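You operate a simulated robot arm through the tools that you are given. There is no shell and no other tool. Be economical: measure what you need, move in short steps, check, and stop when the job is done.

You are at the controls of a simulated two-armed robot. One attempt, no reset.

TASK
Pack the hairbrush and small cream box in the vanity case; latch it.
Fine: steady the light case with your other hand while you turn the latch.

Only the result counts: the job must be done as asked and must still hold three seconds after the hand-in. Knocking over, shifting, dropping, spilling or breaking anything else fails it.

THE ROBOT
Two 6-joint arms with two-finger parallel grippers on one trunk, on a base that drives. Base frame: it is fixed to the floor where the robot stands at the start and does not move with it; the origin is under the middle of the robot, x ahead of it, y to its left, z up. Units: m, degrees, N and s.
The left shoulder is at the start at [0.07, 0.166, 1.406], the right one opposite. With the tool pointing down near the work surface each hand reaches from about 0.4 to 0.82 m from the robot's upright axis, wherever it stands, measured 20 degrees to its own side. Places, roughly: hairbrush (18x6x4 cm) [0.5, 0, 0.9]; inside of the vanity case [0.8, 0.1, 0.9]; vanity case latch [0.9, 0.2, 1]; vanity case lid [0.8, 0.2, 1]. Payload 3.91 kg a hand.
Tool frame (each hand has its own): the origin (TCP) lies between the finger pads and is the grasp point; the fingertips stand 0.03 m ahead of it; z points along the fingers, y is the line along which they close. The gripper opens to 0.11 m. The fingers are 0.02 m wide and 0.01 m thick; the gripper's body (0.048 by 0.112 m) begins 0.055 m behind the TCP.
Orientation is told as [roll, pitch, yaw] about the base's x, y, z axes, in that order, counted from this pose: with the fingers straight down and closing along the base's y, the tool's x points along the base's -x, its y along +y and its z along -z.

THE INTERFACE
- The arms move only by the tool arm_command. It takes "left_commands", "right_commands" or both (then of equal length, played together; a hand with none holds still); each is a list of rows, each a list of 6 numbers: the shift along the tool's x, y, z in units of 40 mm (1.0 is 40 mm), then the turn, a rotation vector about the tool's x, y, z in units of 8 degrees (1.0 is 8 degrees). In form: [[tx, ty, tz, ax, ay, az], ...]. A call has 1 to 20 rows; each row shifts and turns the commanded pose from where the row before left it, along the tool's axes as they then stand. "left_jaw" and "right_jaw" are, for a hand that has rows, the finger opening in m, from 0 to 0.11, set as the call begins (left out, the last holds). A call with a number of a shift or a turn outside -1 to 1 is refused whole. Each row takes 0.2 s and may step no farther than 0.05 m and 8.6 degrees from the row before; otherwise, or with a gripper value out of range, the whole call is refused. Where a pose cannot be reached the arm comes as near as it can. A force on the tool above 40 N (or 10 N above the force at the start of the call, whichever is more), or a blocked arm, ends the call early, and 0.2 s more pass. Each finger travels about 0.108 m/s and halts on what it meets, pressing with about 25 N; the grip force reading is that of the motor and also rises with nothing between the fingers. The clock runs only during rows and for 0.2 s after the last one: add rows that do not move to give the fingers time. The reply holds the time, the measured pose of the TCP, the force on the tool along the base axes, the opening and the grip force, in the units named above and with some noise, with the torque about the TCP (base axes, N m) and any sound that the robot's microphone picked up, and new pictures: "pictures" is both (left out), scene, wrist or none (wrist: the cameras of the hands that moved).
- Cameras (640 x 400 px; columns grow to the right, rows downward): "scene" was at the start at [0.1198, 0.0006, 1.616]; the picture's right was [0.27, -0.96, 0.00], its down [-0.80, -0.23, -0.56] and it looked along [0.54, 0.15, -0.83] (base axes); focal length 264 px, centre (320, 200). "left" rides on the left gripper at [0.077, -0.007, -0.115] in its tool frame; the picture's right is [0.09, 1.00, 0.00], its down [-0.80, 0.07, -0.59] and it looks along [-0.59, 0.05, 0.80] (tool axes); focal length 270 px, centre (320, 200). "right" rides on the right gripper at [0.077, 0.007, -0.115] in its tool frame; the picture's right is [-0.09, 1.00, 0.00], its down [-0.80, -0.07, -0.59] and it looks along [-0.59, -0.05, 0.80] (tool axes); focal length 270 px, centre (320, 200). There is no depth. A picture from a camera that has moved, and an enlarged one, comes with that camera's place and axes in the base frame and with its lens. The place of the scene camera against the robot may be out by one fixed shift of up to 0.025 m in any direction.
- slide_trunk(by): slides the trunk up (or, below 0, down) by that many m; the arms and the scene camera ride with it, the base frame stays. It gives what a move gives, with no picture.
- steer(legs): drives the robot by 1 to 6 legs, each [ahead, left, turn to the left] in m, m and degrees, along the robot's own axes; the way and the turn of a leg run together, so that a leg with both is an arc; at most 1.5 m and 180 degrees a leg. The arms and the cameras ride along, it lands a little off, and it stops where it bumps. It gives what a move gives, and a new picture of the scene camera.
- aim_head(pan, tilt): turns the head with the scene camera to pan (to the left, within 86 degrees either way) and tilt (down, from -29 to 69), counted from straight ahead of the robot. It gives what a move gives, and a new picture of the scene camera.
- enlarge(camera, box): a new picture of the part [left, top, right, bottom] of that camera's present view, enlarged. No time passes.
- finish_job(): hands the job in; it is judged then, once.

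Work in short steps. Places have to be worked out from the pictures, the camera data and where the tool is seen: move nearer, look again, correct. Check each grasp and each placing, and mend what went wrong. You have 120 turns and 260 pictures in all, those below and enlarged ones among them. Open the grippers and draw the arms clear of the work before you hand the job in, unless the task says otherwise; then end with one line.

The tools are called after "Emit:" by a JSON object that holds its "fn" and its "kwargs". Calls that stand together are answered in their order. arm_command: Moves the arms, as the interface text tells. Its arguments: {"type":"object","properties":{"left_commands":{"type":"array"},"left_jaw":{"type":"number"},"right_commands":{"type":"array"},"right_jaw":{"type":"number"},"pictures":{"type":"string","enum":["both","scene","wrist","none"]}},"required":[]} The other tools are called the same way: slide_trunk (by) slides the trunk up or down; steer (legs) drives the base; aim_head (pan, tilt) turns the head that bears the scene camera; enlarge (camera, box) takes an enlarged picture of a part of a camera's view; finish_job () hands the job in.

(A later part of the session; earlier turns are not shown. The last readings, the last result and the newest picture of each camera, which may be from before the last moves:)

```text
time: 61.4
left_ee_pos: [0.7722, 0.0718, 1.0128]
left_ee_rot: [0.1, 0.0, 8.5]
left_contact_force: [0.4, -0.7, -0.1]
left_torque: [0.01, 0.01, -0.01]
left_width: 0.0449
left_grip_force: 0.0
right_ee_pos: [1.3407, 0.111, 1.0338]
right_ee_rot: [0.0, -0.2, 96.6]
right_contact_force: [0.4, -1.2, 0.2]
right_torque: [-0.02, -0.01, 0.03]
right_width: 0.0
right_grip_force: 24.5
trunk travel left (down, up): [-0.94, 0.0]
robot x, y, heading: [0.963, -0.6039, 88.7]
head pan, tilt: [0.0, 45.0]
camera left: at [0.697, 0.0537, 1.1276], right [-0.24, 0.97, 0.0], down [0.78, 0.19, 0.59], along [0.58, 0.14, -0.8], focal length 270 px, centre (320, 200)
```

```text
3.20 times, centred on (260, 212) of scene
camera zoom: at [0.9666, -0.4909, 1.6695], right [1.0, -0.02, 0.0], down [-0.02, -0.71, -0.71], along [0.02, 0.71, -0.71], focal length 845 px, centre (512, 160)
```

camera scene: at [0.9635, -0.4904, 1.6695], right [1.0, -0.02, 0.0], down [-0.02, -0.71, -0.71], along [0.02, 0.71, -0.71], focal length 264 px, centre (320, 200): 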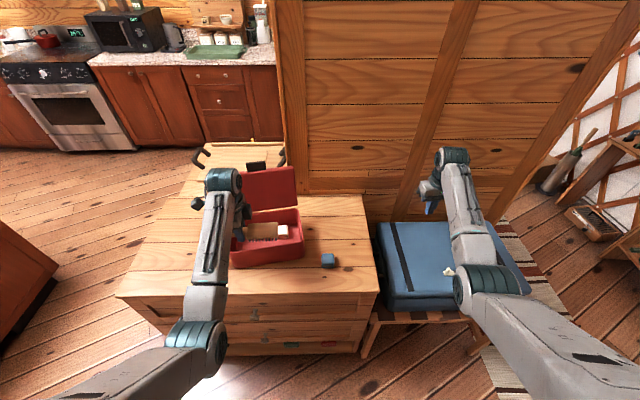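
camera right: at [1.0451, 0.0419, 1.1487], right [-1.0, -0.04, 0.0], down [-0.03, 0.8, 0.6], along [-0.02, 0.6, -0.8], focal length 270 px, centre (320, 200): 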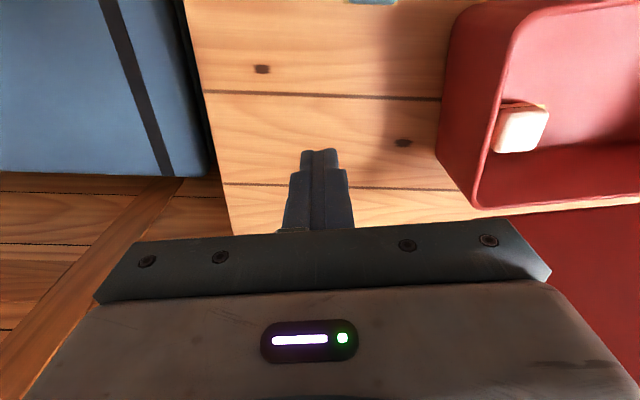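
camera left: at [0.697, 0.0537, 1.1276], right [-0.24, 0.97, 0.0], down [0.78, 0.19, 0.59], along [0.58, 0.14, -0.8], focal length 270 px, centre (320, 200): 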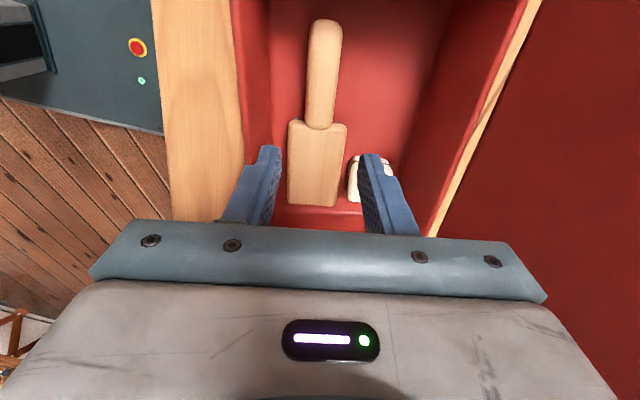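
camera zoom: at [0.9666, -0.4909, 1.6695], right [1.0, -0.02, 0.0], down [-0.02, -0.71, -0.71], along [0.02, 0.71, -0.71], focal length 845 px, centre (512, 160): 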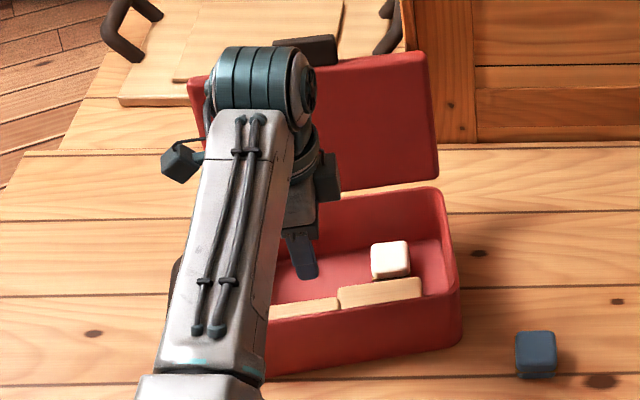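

Both items are packed. To close the lid, I'll push it from behind with the left hand from the left side. First I draw the right hand back, then shift the base left.

Emit:
{"fn": "arm_command", "kwargs": {"right_commands": [[0.9, 0, 0.3, 0, 0, 0], [0.9, 0, 0.3, 0, 0, 0], [0.9, 0, 0.2, 0, 0, 0], [0.9, 0, 0.2, 0, 0, 0]], "pictures": "none"}}

Emit:
{"fn": "steer", "kwargs": {"legs": [[0, 0.2, 0]]}}

```text
time: 62.4
left_ee_pos: [0.7727, 0.0703, 1.0137]
left_ee_rot: [0.2, -0.1, 8.7]
left_contact_force: [-0.2, -0.8, 0.4]
left_torque: [0.02, 0.02, 0.02]
left_width: 0.0449
left_grip_force: 0.1
right_ee_pos: [1.3585, -0.0325, 0.9954]
right_ee_rot: [0.0, -0.3, 96.6]
right_contact_force: [0.4, -1.0, 0.3]
right_torque: [0.02, 0.0, 0.0]
right_width: 0.0001
right_grip_force: 24.7
trunk travel left (down, up): [-0.94, 0.0]
robot x, y, heading: [0.963, -0.602, 88.7]
head pan, tilt: [0.0, 45.0]
```

```text
time: 64.0
left_ee_pos: [0.573, 0.0766, 1.0139]
left_ee_rot: [0.1, 0.1, 8.8]
left_contact_force: [0.2, 0.0, -0.2]
left_torque: [-0.03, 0.03, -0.01]
left_width: 0.0448
left_grip_force: 0.0
right_ee_pos: [1.1596, -0.0248, 0.9932]
right_ee_rot: [0.2, -0.3, 96.8]
right_contact_force: [0.2, -0.3, 0.0]
right_torque: [0.02, 0.04, 0.02]
right_width: 0.0
right_grip_force: 25.2
trunk travel left (down, up): [-0.94, 0.0]
robot x, y, heading: [0.765, -0.6009, 88.5]
head pan, tilt: [0.0, 45.0]
camera scene: at [0.7712, -0.486, 1.6695], right [1.0, -0.02, 0.0], down [-0.02, -0.71, -0.71], along [0.01, 0.71, -0.71], focal length 264 px, centre (320, 200)
```

scene: 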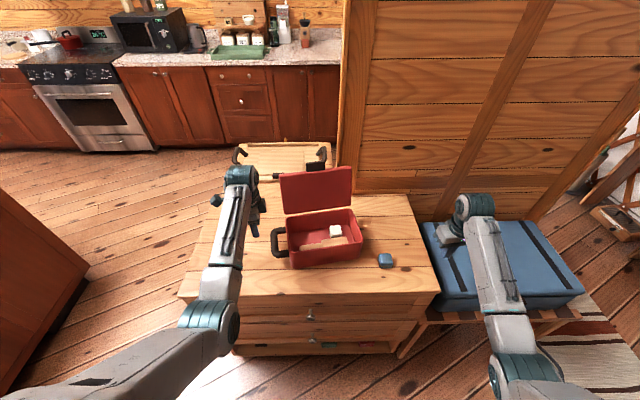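

I move the left hand slightly outward, turn it back to yaw ~90°, close its fingers, then drive ahead 0.2 m.

Emit:
{"fn": "arm_command", "kwargs": {"left_commands": [[0.6, 0, 0, 0, 0, -1], [0, 0, 0, 0, 0, -1], [0, 0, 0, 0, 0, -1], [0, 0, 0, 0, 0, -1], [0, 0, 0, 0, 0, -1], [0, 0, 0, 0, 0, -1], [0, 0, 0, 0, 0, -1], [0, 0, 0, 0, 0, -1], [0, 0, 0, 0, 0, -1], [0, 0, 0, 0, 0, -1]], "left_jaw": 0.0, "pictures": "none"}}

Emit:
{"fn": "steer", "kwargs": {"legs": [[0.2, 0, 0]]}}

Emit:
{"fn": "enlarge", "kwargs": {"camera": "scene", "box": [200, 150, 420, 325]}}

Emit:
{"fn": "enlarge", "kwargs": {"camera": "left", "box": [0, 0, 640, 400]}}

```text
time: 66.2
left_ee_pos: [0.5467, 0.0733, 1.0132]
left_ee_rot: [0.0, -0.2, 89.0]
left_contact_force: [0.1, -0.3, -0.2]
left_torque: [0.01, 0.0, 0.01]
left_width: 0.0
left_grip_force: 25.5
right_ee_pos: [1.1568, -0.0255, 0.9947]
right_ee_rot: [-0.1, -0.1, 96.8]
right_contact_force: [0.4, -0.2, -0.9]
right_torque: [-0.01, -0.02, 0.01]
right_width: 0.0001
right_grip_force: 25.1
trunk travel left (down, up): [-0.94, 0.0]
robot x, y, heading: [0.7636, -0.6012, 88.9]
head pan, tilt: [0.0, 45.0]
```

```text
time: 67.8
left_ee_pos: [0.5509, 0.2719, 1.0142]
left_ee_rot: [-0.1, -0.3, 88.9]
left_contact_force: [-0.4, -0.5, -0.4]
left_torque: [0.04, 0.02, 0.0]
left_width: 0.0
left_grip_force: 25.0
right_ee_pos: [1.1611, 0.173, 0.9975]
right_ee_rot: [-0.1, -0.3, 96.6]
right_contact_force: [0.1, -0.4, 0.0]
right_torque: [0.02, -0.02, 0.02]
right_width: 0.0
right_grip_force: 25.1
trunk travel left (down, up): [-0.94, 0.0]
robot x, y, heading: [0.7652, -0.3973, 88.6]
head pan, tilt: [0.0, 45.0]
camera scene: at [0.7705, -0.2885, 1.67], right [1.0, -0.02, 0.0], down [-0.01, -0.7, -0.71], along [0.01, 0.71, -0.7], focal length 264 px, centre (320, 200)
```

scene: 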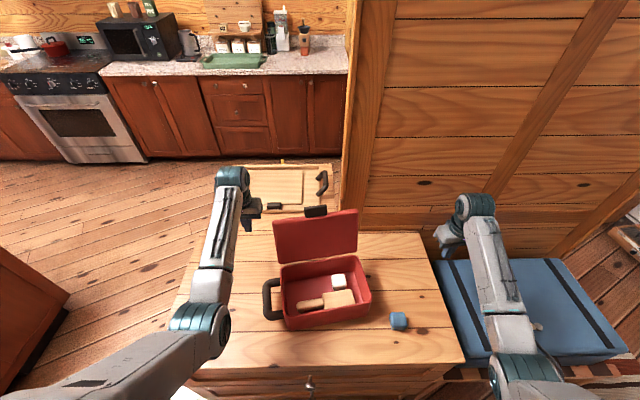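

```text
2.29 times, centred on (310, 238) of scene
camera zoom: at [0.7705, -0.2885, 1.67], right [1.0, -0.02, 0.0], down [-0.01, -0.7, -0.71], along [0.01, 0.71, -0.7], focal length 603 px, centre (343, 114)
```

zoom: 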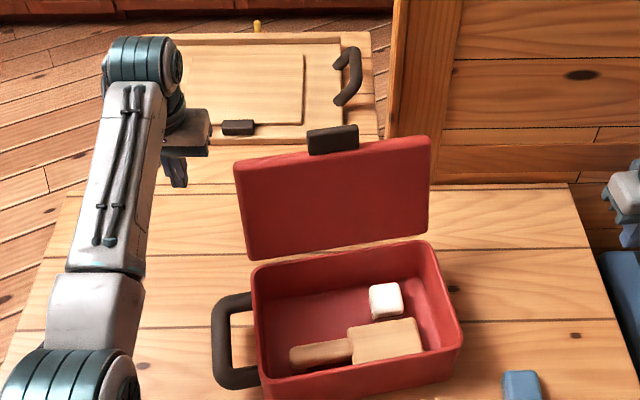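

```text
1.00 times, centred on (320, 200) of left (not enlarged: the box is as wide or as high as the picture)
camera zoom: at [0.5563, 0.1945, 1.1287], right [-1.0, -0.07, 0.0], down [-0.05, 0.8, 0.6], along [-0.04, 0.6, -0.8], focal length 270 px, centre (320, 200)
```

zoom: 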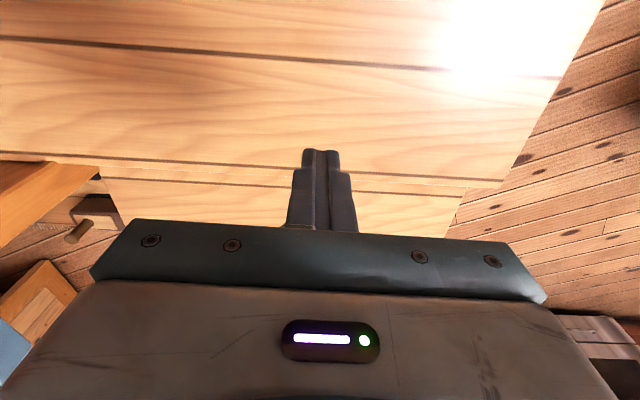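

Triangulating, the lid's top edge is at about y≈0.23–0.26, z≈1.11. I move the left hand to y≈0.32 and then in behind the lid's left part at x≈0.67.

Emit:
{"fn": "arm_command", "kwargs": {"left_commands": [[-0.6, 0, 0, 0, 0, 0], [-0.6, 0, 0, 0, 0, 0], [0, -0.7, 0, 0, 0, 0], [0, -0.8, 0, 0, 0, 0], [0, -0.8, 0, 0, 0, 0], [0, -0.7, 0, 0, 0, 0]], "pictures": "scene"}}

Emit:
{"fn": "enlarge", "kwargs": {"camera": "scene", "box": [200, 150, 420, 325]}}

```text
time: 69.2
left_ee_pos: [0.672, 0.3201, 1.0126]
left_ee_rot: [0.1, -0.2, 88.8]
left_contact_force: [-0.2, -0.6, 0.0]
left_torque: [0.02, 0.02, -0.04]
left_width: 0.0
left_grip_force: 25.6
right_ee_pos: [1.1628, 0.1766, 0.9947]
right_ee_rot: [0.0, -0.2, 96.9]
right_contact_force: [0.2, -0.7, -0.6]
right_torque: [-0.04, -0.01, 0.0]
right_width: 0.0002
right_grip_force: 24.5
trunk travel left (down, up): [-0.94, 0.0]
robot x, y, heading: [0.7685, -0.3962, 88.7]
head pan, tilt: [0.0, 45.0]
camera scene: at [0.7723, -0.2834, 1.6695], right [1.0, -0.02, 0.0], down [-0.02, -0.71, -0.71], along [0.01, 0.71, -0.71], focal length 264 px, centre (320, 200)
```

scene: 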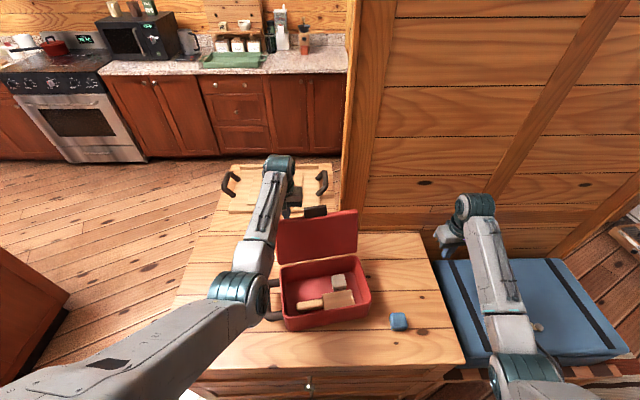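

```text
2.29 times, centred on (310, 238) of scene
camera zoom: at [0.7723, -0.2834, 1.6695], right [1.0, -0.02, 0.0], down [-0.02, -0.71, -0.71], along [0.01, 0.71, -0.71], focal length 603 px, centre (343, 114)
```

zoom: 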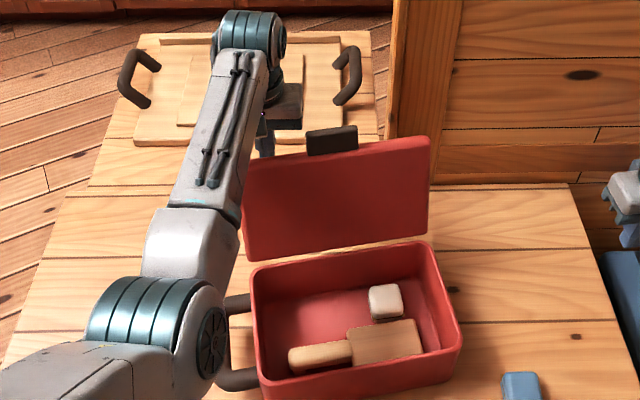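

Fingers are behind the lid. Pull it forward in steps.

Emit:
{"fn": "arm_command", "kwargs": {"left_commands": [[0.6, 0, 0, 0, 0, 0], [0.6, 0, 0, 0, 0, 0], [0.5, 0, 0, 0, 0, 0], [0.5, 0, 0, 0, 0, 0]], "pictures": "scene"}}

Emit:
{"fn": "enlarge", "kwargs": {"camera": "scene", "box": [200, 150, 420, 325]}}

```text
time: 70.2
left_ee_pos: [0.6687, 0.2303, 1.0139]
left_ee_rot: [0.0, -0.3, 88.8]
left_contact_force: [0.2, 0.2, 0.4]
left_torque: [-0.01, 0.05, 0.01]
left_width: 0.0
left_grip_force: 24.8
right_ee_pos: [1.1612, 0.1759, 0.9948]
right_ee_rot: [-0.1, -0.2, 96.7]
right_contact_force: [-0.3, -1.1, -0.2]
right_torque: [0.03, 0.0, -0.02]
right_width: 0.0
right_grip_force: 24.9
trunk travel left (down, up): [-0.94, 0.0]
robot x, y, heading: [0.7685, -0.396, 88.8]
head pan, tilt: [0.0, 45.0]
camera scene: at [0.7706, -0.2848, 1.6697], right [1.0, -0.02, 0.0], down [-0.01, -0.71, -0.71], along [0.01, 0.71, -0.71], focal length 264 px, centre (320, 200)
```

scene: 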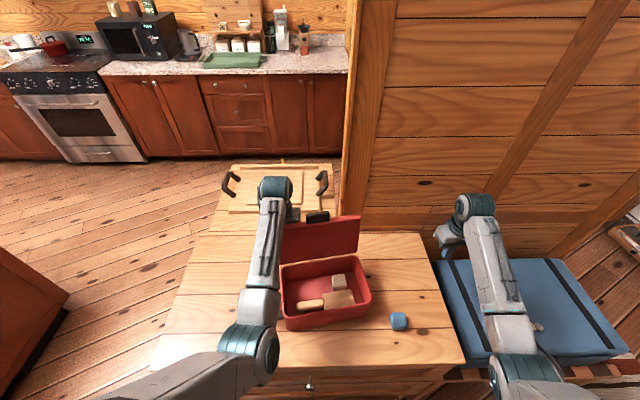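

```text
2.29 times, centred on (310, 238) of scene
camera zoom: at [0.7706, -0.2848, 1.6697], right [1.0, -0.02, 0.0], down [-0.01, -0.71, -0.71], along [0.01, 0.71, -0.71], focal length 603 px, centre (343, 114)
```

zoom: 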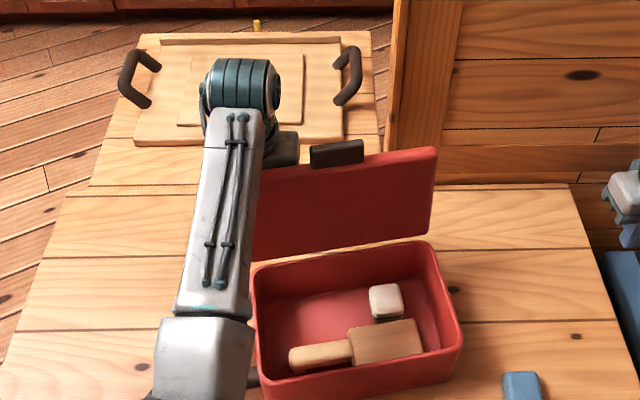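

The lid rises with the pull, no large force. Continue.

Emit:
{"fn": "arm_command", "kwargs": {"left_commands": [[0.5, 0, 0, 0, 0, 0], [0.5, 0, 0, 0, 0, 0], [0.5, 0, 0, 0, 0, 0]], "pictures": "scene"}}

Emit:
{"fn": "enlarge", "kwargs": {"camera": "scene", "box": [200, 150, 420, 325]}}

```text
time: 71.2
left_ee_pos: [0.6379, 0.2137, 1.0556]
left_ee_rot: [2.8, -5.4, 89.8]
left_contact_force: [0.2, -0.2, 0.3]
left_torque: [-0.01, -0.01, -0.01]
left_width: 0.0
left_grip_force: 24.8
right_ee_pos: [1.1617, 0.176, 0.9941]
right_ee_rot: [-0.1, -0.1, 96.7]
right_contact_force: [-1.1, 0.2, 0.3]
right_torque: [-0.03, 0.02, 0.03]
right_width: 0.0
right_grip_force: 24.9
trunk travel left (down, up): [-0.94, 0.0]
robot x, y, heading: [0.7661, -0.3947, 88.9]
head pan, tilt: [0.0, 45.0]
stopped in row 3 (left hand): the arm was blocked; the commanded pose is now the measured one
camera scene: at [0.7707, -0.283, 1.6695], right [1.0, -0.02, 0.0], down [-0.01, -0.71, -0.71], along [0.01, 0.71, -0.71], focal length 264 px, centre (320, 200)
```

scene: 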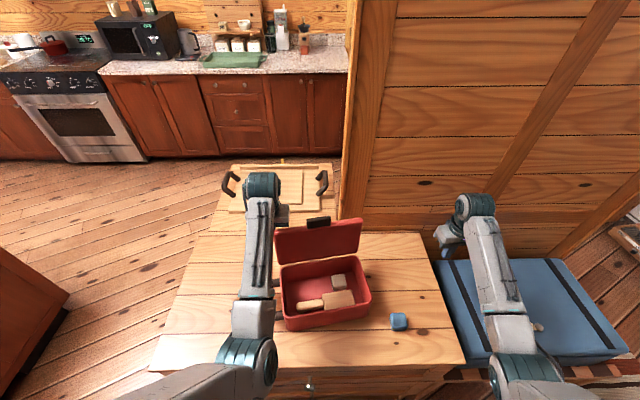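

```text
2.29 times, centred on (310, 238) of scene
camera zoom: at [0.7707, -0.283, 1.6695], right [1.0, -0.02, 0.0], down [-0.01, -0.71, -0.71], along [0.01, 0.71, -0.71], focal length 603 px, centre (343, 114)
```

zoom: 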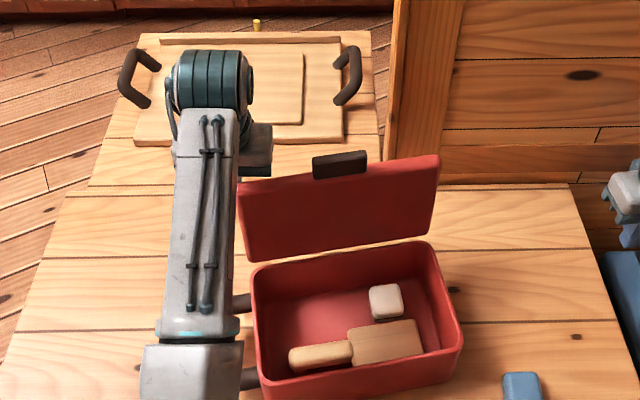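

The camera mount on the hand evidently met the lid's top, so a tool-down pull won't finish. I back off behind the lid, move out left, and tilt the hand so that the fingers point right, keeping the body left of the lid.

Emit:
{"fn": "arm_command", "kwargs": {"left_commands": [[-0.7, 0, 0, 0, 0, 0], [-0.7, 0, 0, 0, 0, 0], [-0.7, 0, 0, 0, 0, 0], [-0.4, 0.5, 0, 0, 0, 0], [0, 0.9, 0, 0, 0, 0], [0, 0.9, 0, 0, 0, 0], [0, 0, 0, 1, 0, 0], [0, 0, 0, 1, 0, 0], [0, 0, 0, 1, 0, 0], [0, 0, 0, 1, 0, 0], [0, 0, 0, 1, 0, 0], [0, 0, 0, 1, 0, 0]], "pictures": "both"}}

Emit:
{"fn": "enlarge", "kwargs": {"camera": "scene", "box": [200, 150, 420, 325]}}

```text
time: 73.8
left_ee_pos: [0.5478, 0.3128, 1.067]
left_ee_rot: [-45.6, -5.5, 89.8]
left_contact_force: [-0.1, 0.6, -0.4]
left_torque: [0.02, 0.01, -0.01]
left_width: 0.0
left_grip_force: 25.2
right_ee_pos: [1.16, 0.1764, 0.9945]
right_ee_rot: [0.0, -0.1, 96.7]
right_contact_force: [-1.5, 0.0, -1.0]
right_torque: [0.03, -0.03, 0.02]
right_width: 0.0
right_grip_force: 25.5
trunk travel left (down, up): [-0.94, 0.0]
robot x, y, heading: [0.767, -0.3991, 88.9]
head pan, tilt: [0.0, 45.0]
camera scene: at [0.7694, -0.2833, 1.6695], right [1.0, -0.02, 0.0], down [-0.01, -0.71, -0.71], along [0.02, 0.71, -0.71], focal length 264 px, centre (320, 200)
camera left: at [0.4707, 0.2281, 1.1451], right [-0.7, -0.02, -0.72], down [-0.47, 0.76, 0.44], along [0.54, 0.64, -0.54], focal length 270 px, centre (320, 200)
```

scene: 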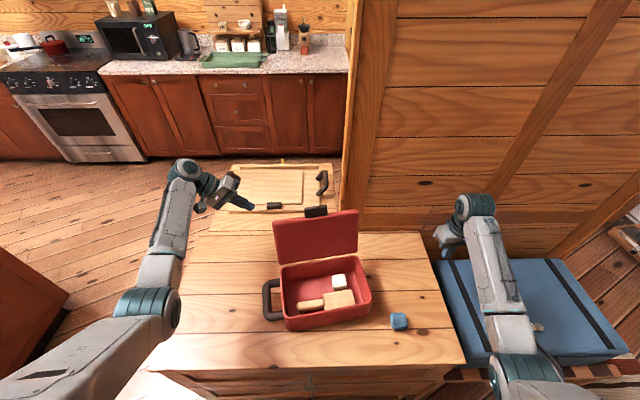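
left: 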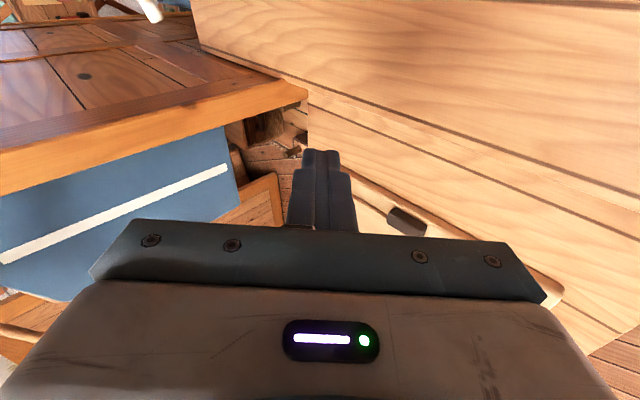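

```text
2.29 times, centred on (310, 238) of scene
camera zoom: at [0.7694, -0.2833, 1.6695], right [1.0, -0.02, 0.0], down [-0.01, -0.71, -0.71], along [0.02, 0.71, -0.71], focal length 603 px, centre (343, 114)
```

zoom: 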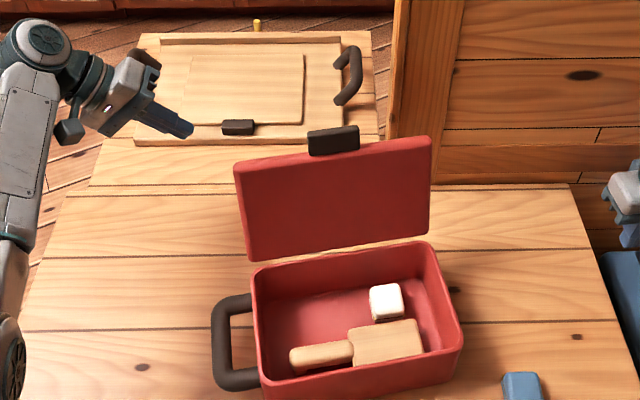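

Works well. Tilt 24° more, then enter behind the lid with the fingers.

Emit:
{"fn": "arm_command", "kwargs": {"left_commands": [[0, 0, 0, 1, 0, 0], [0, 0, 0, 1, 0, 0], [0, 0, 0, 1, 0, 0], [-0.3, -0.28, 0.77, 0, 0, 0], [0, -0.28, 0.77, 0, 0, 0], [0, -0.28, 0.77, 0, 0, 0], [0, -0.28, 0.77, 0, 0, 0]], "pictures": "none"}}

Emit:
{"fn": "enlarge", "kwargs": {"camera": "scene", "box": [200, 150, 420, 325]}}

```text
time: 75.4
left_ee_pos: [0.6822, 0.3244, 1.0688]
left_ee_rot: [-69.2, -5.5, 89.8]
left_contact_force: [0.2, -0.4, -0.1]
left_torque: [-0.01, 0.03, 0.0]
left_width: 0.0
left_grip_force: 24.8
right_ee_pos: [1.1632, 0.1776, 0.9939]
right_ee_rot: [0.0, -0.1, 96.8]
right_contact_force: [-1.1, 0.4, -0.1]
right_torque: [-0.01, 0.05, 0.0]
right_width: 0.0
right_grip_force: 24.4
trunk travel left (down, up): [-0.94, 0.0]
robot x, y, heading: [0.7688, -0.3964, 89.0]
head pan, tilt: [0.0, 45.0]
```

```text
2.29 times, centred on (310, 238) of scene
camera zoom: at [0.7731, -0.2831, 1.6695], right [1.0, -0.02, 0.0], down [-0.02, -0.71, -0.71], along [0.01, 0.71, -0.71], focal length 603 px, centre (343, 114)
```

zoom: 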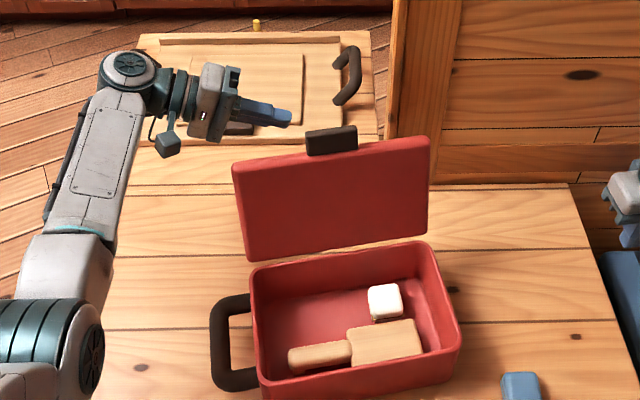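

Fingers lie horizontally behind the lid with everything else to its left. Pull forward to bring the lid upright.

Emit:
{"fn": "arm_command", "kwargs": {"left_commands": [[0.7, 0, 0, 0, 0, 0], [0.7, 0, 0, 0, 0, 0], [0.7, 0, 0, 0, 0, 0], [0.7, 0, 0, 0, 0, 0]], "pictures": "none"}}

Emit:
{"fn": "enlarge", "kwargs": {"camera": "scene", "box": [200, 150, 420, 325]}}

```text
time: 76.4
left_ee_pos: [0.6795, 0.211, 1.0596]
left_ee_rot: [-69.5, -5.5, 89.7]
left_contact_force: [-0.5, -0.1, 0.2]
left_torque: [0.06, -0.01, 0.01]
left_width: 0.0
left_grip_force: 24.6
right_ee_pos: [1.1595, 0.1743, 0.9957]
right_ee_rot: [-0.2, -0.3, 96.7]
right_contact_force: [0.5, -0.2, -0.1]
right_torque: [0.02, 0.02, -0.02]
right_width: 0.0003
right_grip_force: 25.0
trunk travel left (down, up): [-0.94, 0.0]
robot x, y, heading: [0.7693, -0.3954, 88.7]
head pan, tilt: [0.0, 45.0]
```

```text
2.29 times, centred on (310, 238) of scene
camera zoom: at [0.7698, -0.2854, 1.6697], right [1.0, -0.02, 0.0], down [-0.01, -0.71, -0.71], along [0.02, 0.71, -0.71], focal length 603 px, centre (343, 114)
```

zoom: 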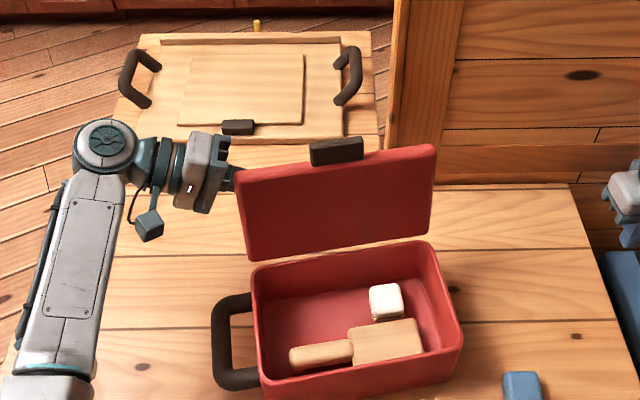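

Lid is rising. Continue forward.

Emit:
{"fn": "arm_command", "kwargs": {"left_commands": [[0.7, 0, -0.05, 0, 0, 0], [0.7, 0, 0, 0, 0, 0]], "pictures": "none"}}

Emit:
{"fn": "enlarge", "kwargs": {"camera": "scene", "box": [200, 150, 420, 325]}}

```text
time: 77.0
left_ee_pos: [0.678, 0.1527, 1.0541]
left_ee_rot: [-69.4, -5.6, 89.7]
left_contact_force: [0.2, 0.0, 1.6]
left_torque: [0.01, -0.01, 0.04]
left_width: 0.0
left_grip_force: 25.1
right_ee_pos: [1.1615, 0.175, 0.9954]
right_ee_rot: [-0.1, -0.3, 96.7]
right_contact_force: [-0.8, 0.8, 0.2]
right_torque: [0.01, -0.01, -0.03]
right_width: 0.0
right_grip_force: 24.9
trunk travel left (down, up): [-0.94, 0.0]
robot x, y, heading: [0.7678, -0.3968, 88.7]
head pan, tilt: [0.0, 45.0]
```

```text
2.29 times, centred on (310, 238) of scene
camera zoom: at [0.7701, -0.287, 1.6699], right [1.0, -0.02, 0.0], down [-0.01, -0.71, -0.71], along [0.02, 0.71, -0.71], focal length 603 px, centre (343, 114)
```

zoom: 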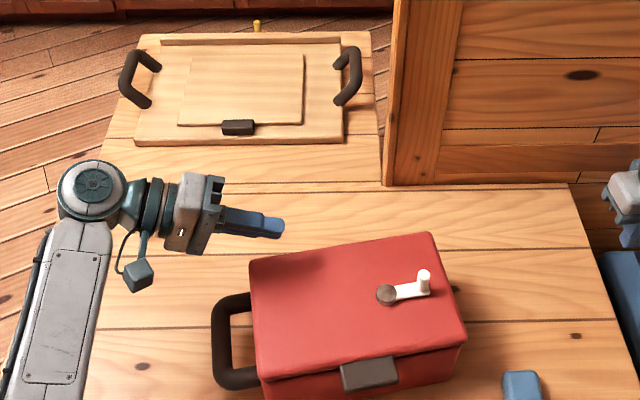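

The lid is closed. On it is a rotary latch: a dark pivot with a white lever and peg. Zoom in to see how it should turn.

Emit:
{"fn": "enlarge", "kwargs": {"camera": "scene", "box": [284, 220, 380, 290]}}

Emit:
{"fn": "enlarge", "kwargs": {"camera": "scene", "box": [440, 240, 640, 365]}}

```text
5.71 times, centred on (332, 255) of scene
camera zoom: at [0.7701, -0.287, 1.6699], right [1.0, -0.02, 0.0], down [-0.01, -0.71, -0.71], along [0.02, 0.71, -0.71], focal length 1509 px, centre (251, -114)
```

zoom: 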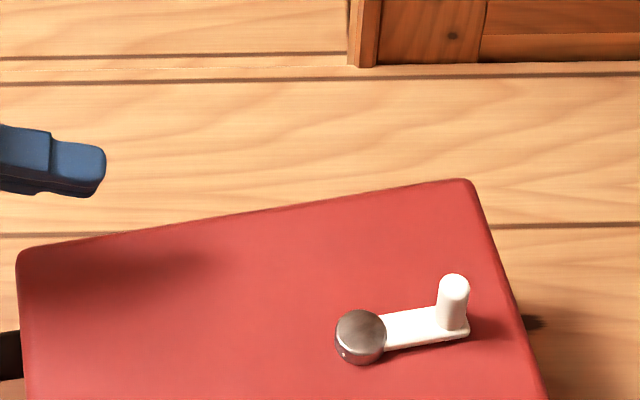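

```text
3.20 times, centred on (540, 302) of scene
camera zoom: at [0.7701, -0.287, 1.6699], right [1.0, -0.02, 0.0], down [-0.01, -0.71, -0.71], along [0.02, 0.71, -0.71], focal length 845 px, centre (-384, -128)
```

zoom: 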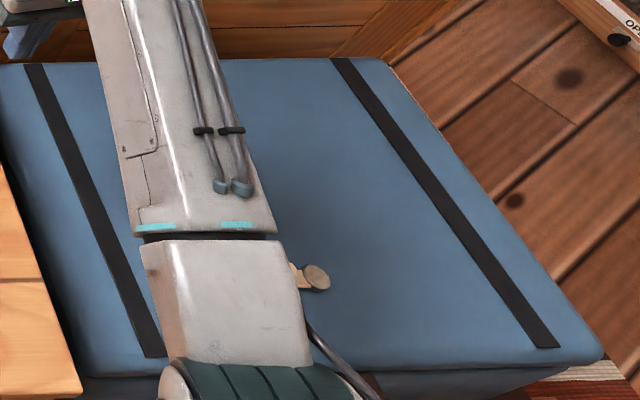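

Emit:
{"fn": "enlarge", "kwargs": {"camera": "scene", "box": [328, 254, 364, 276]}}

Emit:
{"fn": "enlarge", "kwargs": {"camera": "scene", "box": [270, 245, 380, 325]}}

```text
16.00 times, centred on (346, 265) of scene
camera zoom: at [0.7701, -0.287, 1.6699], right [1.0, -0.02, 0.0], down [-0.01, -0.71, -0.71], along [0.02, 0.71, -0.71], focal length 4224 px, centre (-96, -840)
```

zoom: 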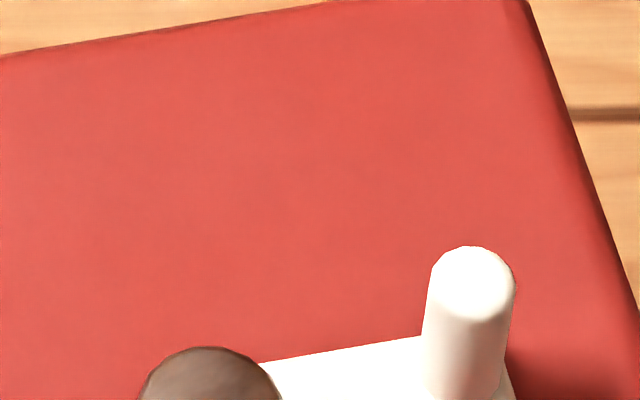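

```text
5.00 times, centred on (325, 285) of scene
camera zoom: at [0.7701, -0.287, 1.6699], right [1.0, -0.02, 0.0], down [-0.01, -0.71, -0.71], along [0.02, 0.71, -0.71], focal length 1320 px, centre (295, -225)
```

zoom: 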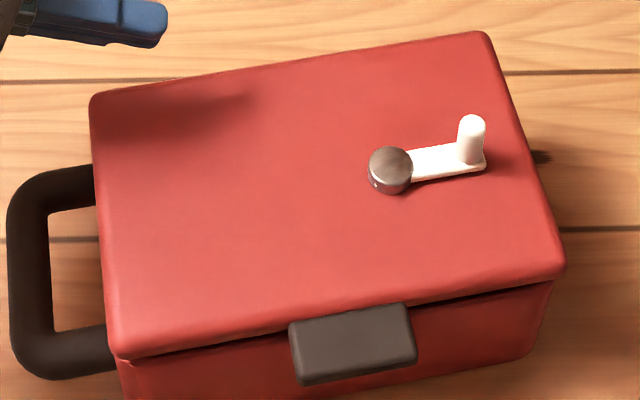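

Plan: left hand will steady the case by its handle, right hand turns the peg (≈(0.88, 0.09), top z≈1.02). First withdraw the left hand to the left, and back the base 0.15 m.

Emit:
{"fn": "arm_command", "kwargs": {"left_commands": [[0, 0.28, -0.77, 0, 0, 0], [0, 0.28, -0.77, 0, 0, 0], [0, 0.28, -0.77, 0, 0, 0], [0, 0.28, -0.77, 0, 0, 0]], "pictures": "none"}}

Emit:
{"fn": "steer", "kwargs": {"legs": [[-0.16, 0, 0]]}}

Emit:
{"fn": "arm_command", "kwargs": {"left_commands": [[-0.4, 0.5, 0.2, -1, 0, 0], [-0.4, 0.5, 0.2, -1, 0, 0], [-0.4, 0.3, 0.2, -1, 0, 0], [-0.3, 0, 0.2, -1, 0, 0], [0, 0, 0, -1, 0, 0], [0, 0, 0, -1, 0, 0], [0, 0, 0, -1, 0, 0], [0, 0, 0, -1, 0, 0], [0, 0, 0, -0.65, 0.7, 0]], "left_jaw": 0.06, "pictures": "both"}}

```text
time: 78.0
left_ee_pos: [0.5446, 0.1563, 1.0525]
left_ee_rot: [-69.5, -5.4, 89.7]
left_contact_force: [0.1, -0.6, 0.2]
left_torque: [0.01, -0.01, -0.01]
left_width: 0.0
left_grip_force: 24.3
right_ee_pos: [1.1607, 0.177, 0.9948]
right_ee_rot: [-0.1, -0.1, 96.7]
right_contact_force: [0.1, 0.1, -0.1]
right_torque: [0.01, 0.0, 0.0]
right_width: 0.0
right_grip_force: 25.0
trunk travel left (down, up): [-0.94, 0.0]
robot x, y, heading: [0.7669, -0.3948, 88.6]
head pan, tilt: [0.0, 45.0]
```

```text
time: 79.5
left_ee_pos: [0.5429, -0.0034, 1.0525]
left_ee_rot: [-69.4, -5.3, 89.8]
left_contact_force: [0.5, 0.0, -0.2]
left_torque: [-0.04, 0.0, -0.01]
left_width: 0.0001
left_grip_force: 25.0
right_ee_pos: [1.157, 0.018, 0.993]
right_ee_rot: [-0.2, 0.0, 96.7]
right_contact_force: [0.1, 1.1, 0.0]
right_torque: [-0.03, 0.0, 0.0]
right_width: 0.0
right_grip_force: 25.5
trunk travel left (down, up): [-0.94, 0.0]
robot x, y, heading: [0.7601, -0.5547, 88.9]
head pan, tilt: [0.0, 45.0]
camera scene: at [0.7672, -0.4401, 1.6691], right [1.0, -0.02, 0.0], down [-0.01, -0.71, -0.71], along [0.01, 0.7, -0.71], focal length 264 px, centre (320, 200)
```

scene: 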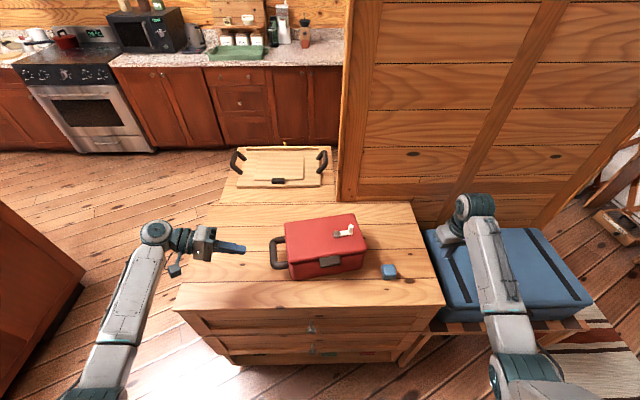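

```text
time: 81.5
left_ee_pos: [0.5456, 0.0622, 0.9965]
left_ee_rot: [-0.1, 0.3, 89.6]
left_contact_force: [-0.4, 0.2, 0.6]
left_torque: [-0.02, -0.02, 0.01]
left_width: 0.0597
left_grip_force: 0.1
right_ee_pos: [1.1581, 0.0155, 0.9939]
right_ee_rot: [0.0, -0.1, 96.8]
right_contact_force: [0.1, -1.0, 0.7]
right_torque: [0.01, -0.01, 0.02]
right_width: 0.0
right_grip_force: 24.9
trunk travel left (down, up): [-0.94, 0.0]
robot x, y, heading: [0.764, -0.556, 88.8]
head pan, tilt: [0.0, 45.0]
camera scene: at [0.7681, -0.4434, 1.6694], right [1.0, -0.02, 0.0], down [-0.02, -0.71, -0.71], along [0.01, 0.71, -0.71], focal length 264 px, centre (320, 200)
camera left: at [0.5522, -0.0154, 1.1114], right [-1.0, -0.08, 0.0], down [-0.06, 0.8, 0.59], along [-0.05, 0.59, -0.81], focal length 270 px, centre (320, 200)
```

scene: 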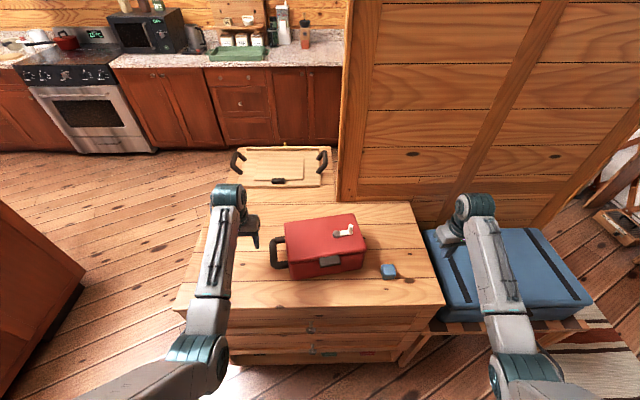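
left: 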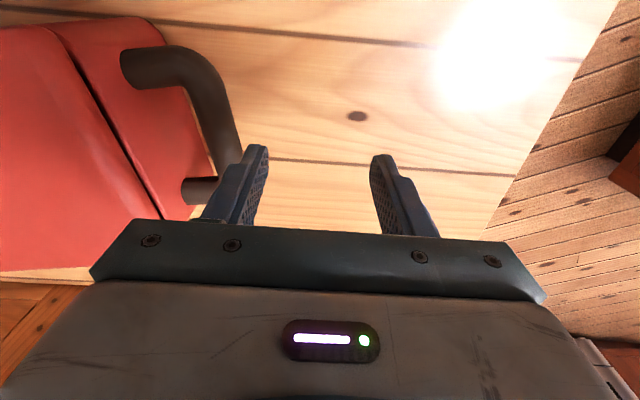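

Handle's bar is near (0.627, 0.068, ~0.905). I tilt the left hand ~20° (body leaning away from the lid), yaw 8°, and move above the bar.

Emit:
{"fn": "arm_command", "kwargs": {"left_commands": [[0, -0.6, 0, 0, 0, -1], [0, -0.7, 0, 0, 0, 0], [0, -0.6, 0, 1, 0, 0], [0, 0, 0, 1, 0, 0], [0, 0, 0.5, 0.5, 0, 0], [0, 0, 0.3, 0, 0, 0]], "left_jaw": 0.05, "pictures": "wrist"}}

Emit:
{"fn": "enlarge", "kwargs": {"camera": "scene", "box": [220, 200, 320, 290]}}

```text
time: 82.9
left_ee_pos: [0.6293, 0.0681, 0.9665]
left_ee_rot: [-20.3, 0.2, 97.5]
left_contact_force: [-2.0, -0.7, 2.0]
left_torque: [0.02, 0.0, 0.03]
left_width: 0.0489
left_grip_force: 0.1
right_ee_pos: [1.158, 0.0146, 0.995]
right_ee_rot: [-0.2, -0.2, 96.8]
right_contact_force: [-0.3, -0.4, 0.0]
right_torque: [0.01, 0.02, -0.01]
right_width: 0.0002
right_grip_force: 24.9
trunk travel left (down, up): [-0.94, 0.0]
robot x, y, heading: [0.7598, -0.5589, 88.6]
head pan, tilt: [0.0, 45.0]
camera left: at [0.6083, -0.012, 1.0766], right [-0.92, -0.21, -0.34], down [-0.37, 0.76, 0.53], along [0.15, 0.61, -0.77], focal length 270 px, centre (320, 200)
```

left: 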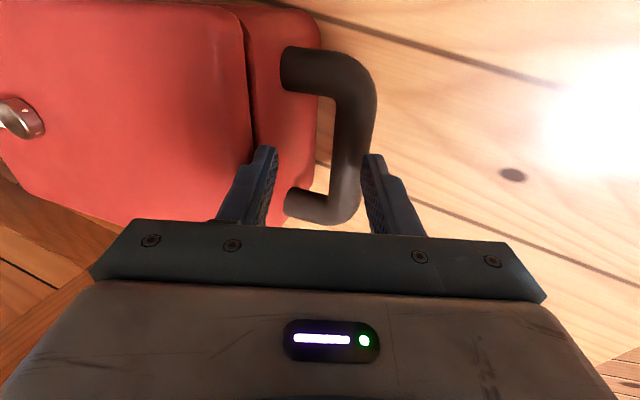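

```text
4.44 times, centred on (270, 245) of scene
camera zoom: at [0.7672, -0.4447, 1.6695], right [1.0, -0.02, 0.0], down [-0.01, -0.71, -0.71], along [0.01, 0.71, -0.71], focal length 1173 px, centre (542, 0)
```

zoom: 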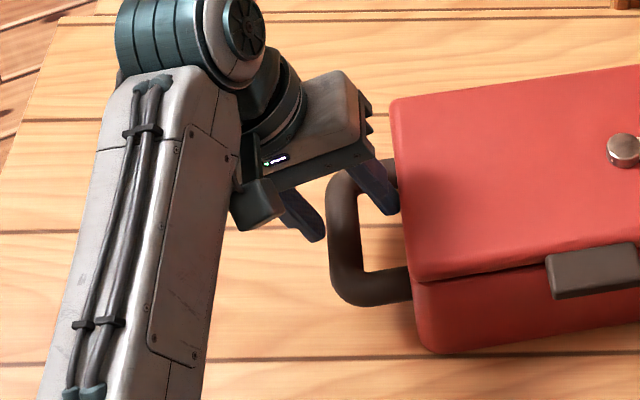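

The right finger grazes the lid edge. I shift 10 mm left, narrow the opening a bit, and go down vertically.

Emit:
{"fn": "arm_command", "kwargs": {"left_commands": [[0.1, 0.28, -0.1, 0, 0, 0], [0, 0, 0, 0, 0, 0], [0, 0.17, 0.47, 0, 0, 0], [0, 0.17, 0.47, 0, 0, 0]], "left_jaw": 0.046, "pictures": "wrist"}}

Emit:
{"fn": "enlarge", "kwargs": {"camera": "scene", "box": [220, 200, 320, 290]}}

```text
time: 83.9
left_ee_pos: [0.6199, 0.0628, 0.9257]
left_ee_rot: [-20.2, 0.3, 97.5]
left_contact_force: [0.4, 0.0, 0.5]
left_torque: [0.01, 0.02, -0.03]
left_width: 0.0462
left_grip_force: 0.1
right_ee_pos: [1.1583, 0.0154, 0.9954]
right_ee_rot: [-0.2, -0.2, 96.7]
right_contact_force: [0.0, 1.0, 0.5]
right_torque: [0.01, 0.0, 0.0]
right_width: 0.0002
right_grip_force: 24.6
trunk travel left (down, up): [-0.94, 0.0]
robot x, y, heading: [0.7675, -0.5577, 88.7]
head pan, tilt: [0.0, 45.0]
camera left: at [0.5967, -0.017, 1.0361], right [-0.92, -0.21, -0.34], down [-0.37, 0.76, 0.53], along [0.15, 0.61, -0.77], focal length 270 px, centre (320, 200)
```

left: 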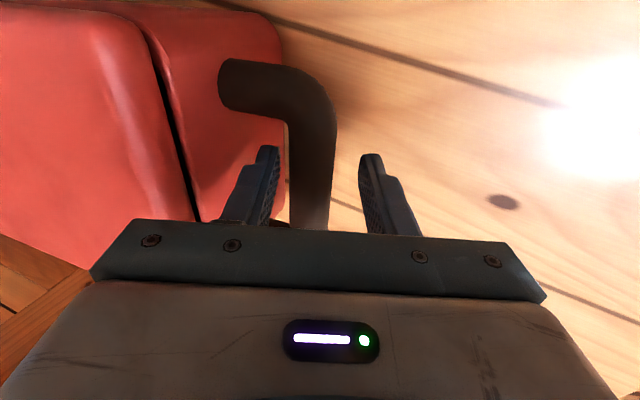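

```text
4.44 times, centred on (270, 245) of scene
camera zoom: at [0.7667, -0.4443, 1.6695], right [1.0, -0.02, 0.0], down [-0.01, -0.71, -0.71], along [0.02, 0.71, -0.71], focal length 1173 px, centre (542, 0)
```

zoom: 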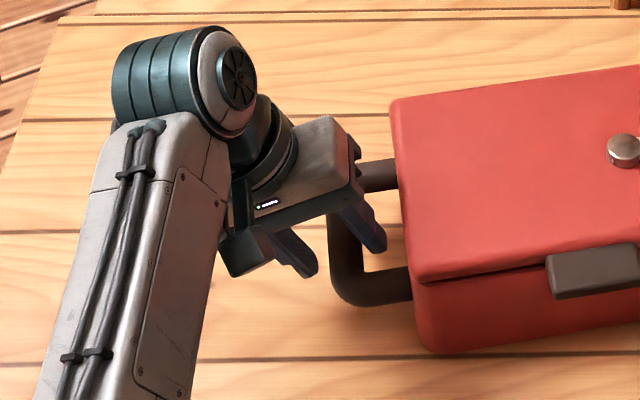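

The bar lies between the fingers. Descend 20 mm more and close.

Emit:
{"fn": "arm_command", "kwargs": {"left_commands": [[0, 0.08, 0.27, 0, 0, 0], [0, 0.08, 0.27, 0, 0, 0]], "pictures": "none"}}

Emit:
{"fn": "arm_command", "kwargs": {"left_commands": [[0, 0, 0, 0, 0, 0], [0, 0, 0, 0, 0, 0], [0, 0, 0, 0, 0, 0]], "left_jaw": 0.012, "pictures": "wrist"}}

Emit:
{"fn": "enlarge", "kwargs": {"camera": "scene", "box": [220, 190, 380, 290]}}

```text
time: 84.5
left_ee_pos: [0.6213, 0.064, 0.9044]
left_ee_rot: [-20.1, 0.0, 97.5]
left_contact_force: [1.3, 0.9, 0.7]
left_torque: [-0.03, 0.01, 0.04]
left_width: 0.0468
left_grip_force: 0.6
right_ee_pos: [1.158, 0.0162, 0.9946]
right_ee_rot: [-0.1, -0.2, 96.7]
right_contact_force: [-0.1, -0.1, 0.2]
right_torque: [0.01, -0.03, -0.01]
right_width: 0.0
right_grip_force: 25.1
trunk travel left (down, up): [-0.94, 0.0]
robot x, y, heading: [0.7631, -0.5561, 88.7]
head pan, tilt: [0.0, 45.0]
```

```text
time: 85.3
left_ee_pos: [0.6208, 0.0626, 0.9056]
left_ee_rot: [-20.1, 0.0, 97.5]
left_contact_force: [3.9, 5.3, 13.8]
left_torque: [-0.26, -0.08, 0.44]
left_width: 0.0247
left_grip_force: 24.7
right_ee_pos: [1.1588, 0.0162, 0.9948]
right_ee_rot: [0.1, -0.1, 96.8]
right_contact_force: [1.0, 0.1, -1.2]
right_torque: [0.0, 0.0, 0.01]
right_width: 0.0
right_grip_force: 24.9
trunk travel left (down, up): [-0.94, 0.0]
robot x, y, heading: [0.7635, -0.5588, 88.9]
head pan, tilt: [0.0, 45.0]
camera left: at [0.599, -0.0167, 1.0159], right [-0.92, -0.21, -0.34], down [-0.37, 0.76, 0.53], along [0.15, 0.62, -0.77], focal length 270 px, centre (320, 200)
```

left: 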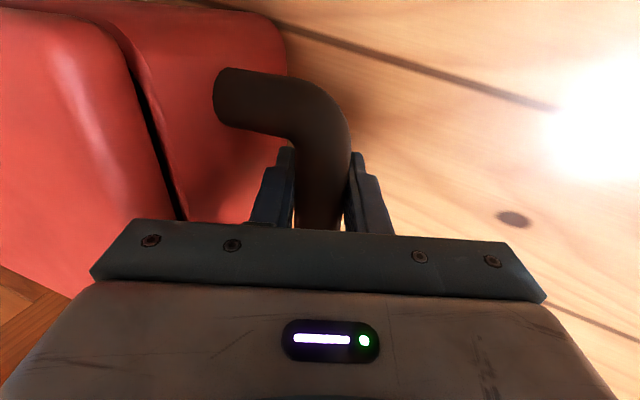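

```text
4.00 times, centred on (300, 240) of scene
camera zoom: at [0.7689, -0.4455, 1.6697], right [1.0, -0.02, 0.0], down [-0.02, -0.71, -0.71], along [0.01, 0.71, -0.71], focal length 1056 px, centre (400, 40)
```

zoom: 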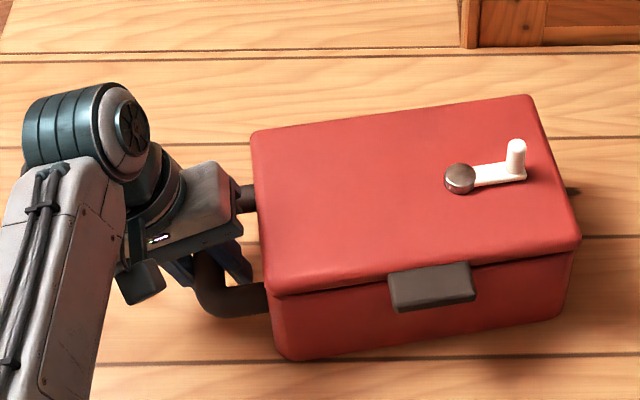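

The handle is held. Now bring the right hand near the peg for a close look.

Emit:
{"fn": "arm_command", "kwargs": {"right_commands": [[-0.3, 0, -0.7, 0, 0, 0], [-0.3, 0.5, -0.4, 0, 0, 0], [-0.3, 0.9, 0, 0, 0, 0], [-0.3, 0.9, 0, 0, 0, 0], [-0.3, 0.9, 0, 0, 0, 0], [-0.3, 0.9, 0, 0, 0, 0], [-0.25, 0.9, 0, 0, 0, 0]], "right_jaw": 0.04, "pictures": "wrist"}}

Emit:
{"fn": "enlarge", "kwargs": {"camera": "scene", "box": [300, 190, 400, 265]}}

```text
time: 86.9
left_ee_pos: [0.621, 0.0628, 0.9047]
left_ee_rot: [-20.2, 0.1, 97.6]
left_contact_force: [0.8, 9.0, 17.1]
left_torque: [-0.25, -0.12, 0.39]
left_width: 0.0248
left_grip_force: 24.4
right_ee_pos: [0.9503, 0.0728, 1.0396]
right_ee_rot: [-0.1, -0.1, 96.6]
right_contact_force: [-0.4, 0.1, 0.0]
right_torque: [-0.01, 0.02, 0.0]
right_width: 0.0402
right_grip_force: 0.0
trunk travel left (down, up): [-0.94, 0.0]
robot x, y, heading: [0.7643, -0.5563, 88.7]
head pan, tilt: [0.0, 45.0]
camera right: at [0.9521, -0.0062, 1.1541], right [-1.0, -0.03, 0.0], down [-0.02, 0.8, 0.6], along [-0.02, 0.6, -0.8], focal length 270 px, centre (320, 200)
```

right: 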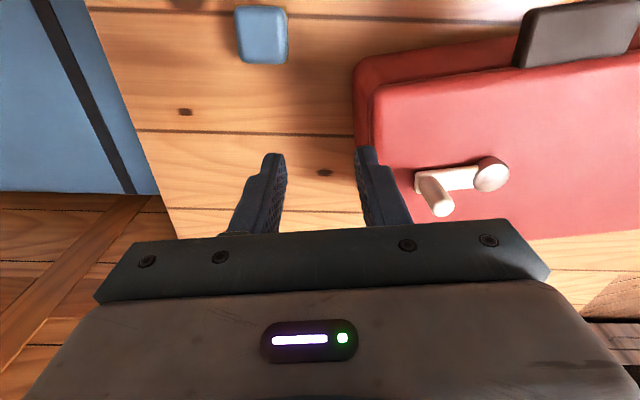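

```text
5.33 times, centred on (350, 228) of scene
camera zoom: at [0.766, -0.4454, 1.6696], right [1.0, -0.02, 0.0], down [-0.01, -0.71, -0.71], along [0.02, 0.71, -0.71], focal length 1408 px, centre (160, 53)
```

zoom: 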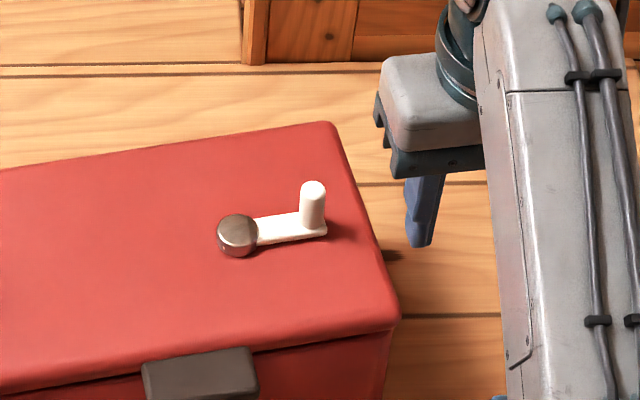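

Peg is at about (0.869, 0.103), z 0.985–1.02; pivot at (0.829, 0.089). I approach from the front with fingers straddling the peg.

Emit:
{"fn": "arm_command", "kwargs": {"right_commands": [[0.15, 0.7, 0, 0, 0, 0], [0.18, 0.7, 0, 0, 0, 0], [0, 0.67, 0.3, 0, 0, 0], [-0.5, -0.05, 0.1, 0, 0, 0]], "right_jaw": 0.034, "pictures": "wrist"}}

Emit:
{"fn": "enlarge", "kwargs": {"camera": "scene", "box": [300, 190, 400, 265]}}

```text
time: 87.9
left_ee_pos: [0.6215, 0.063, 0.9056]
left_ee_rot: [-20.2, 0.1, 97.5]
left_contact_force: [4.0, 5.3, 15.1]
left_torque: [-0.16, -0.11, 0.55]
left_width: 0.0245
left_grip_force: 24.7
right_ee_pos: [0.8759, 0.0672, 1.0204]
right_ee_rot: [-0.6, 0.0, 96.5]
right_contact_force: [-0.2, 0.6, -0.2]
right_torque: [0.03, -0.02, -0.02]
right_width: 0.034
right_grip_force: 0.1
trunk travel left (down, up): [-0.94, 0.0]
robot x, y, heading: [0.7624, -0.559, 88.9]
head pan, tilt: [0.0, 45.0]
camera right: at [0.8763, -0.0093, 1.1349], right [-1.0, -0.02, -0.01], down [-0.03, 0.8, 0.6], along [-0.01, 0.6, -0.8], focal length 270 px, centre (320, 200)
```

right: 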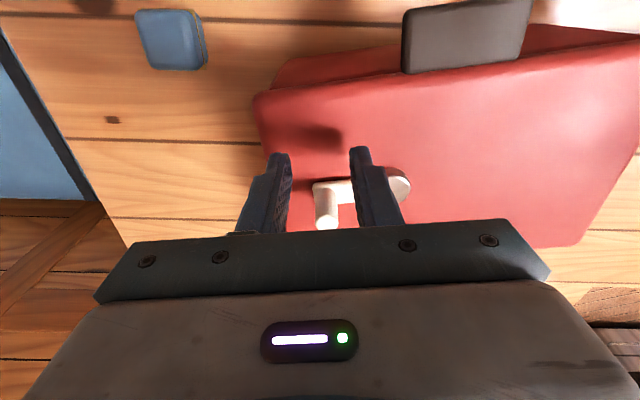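

```text
5.33 times, centred on (350, 228) of scene
camera zoom: at [0.7675, -0.4465, 1.6698], right [1.0, -0.02, 0.0], down [-0.01, -0.71, -0.71], along [0.01, 0.71, -0.71], focal length 1408 px, centre (160, 53)
```

zoom: 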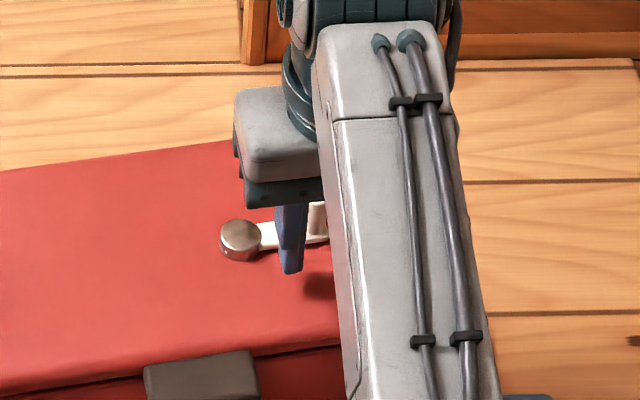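

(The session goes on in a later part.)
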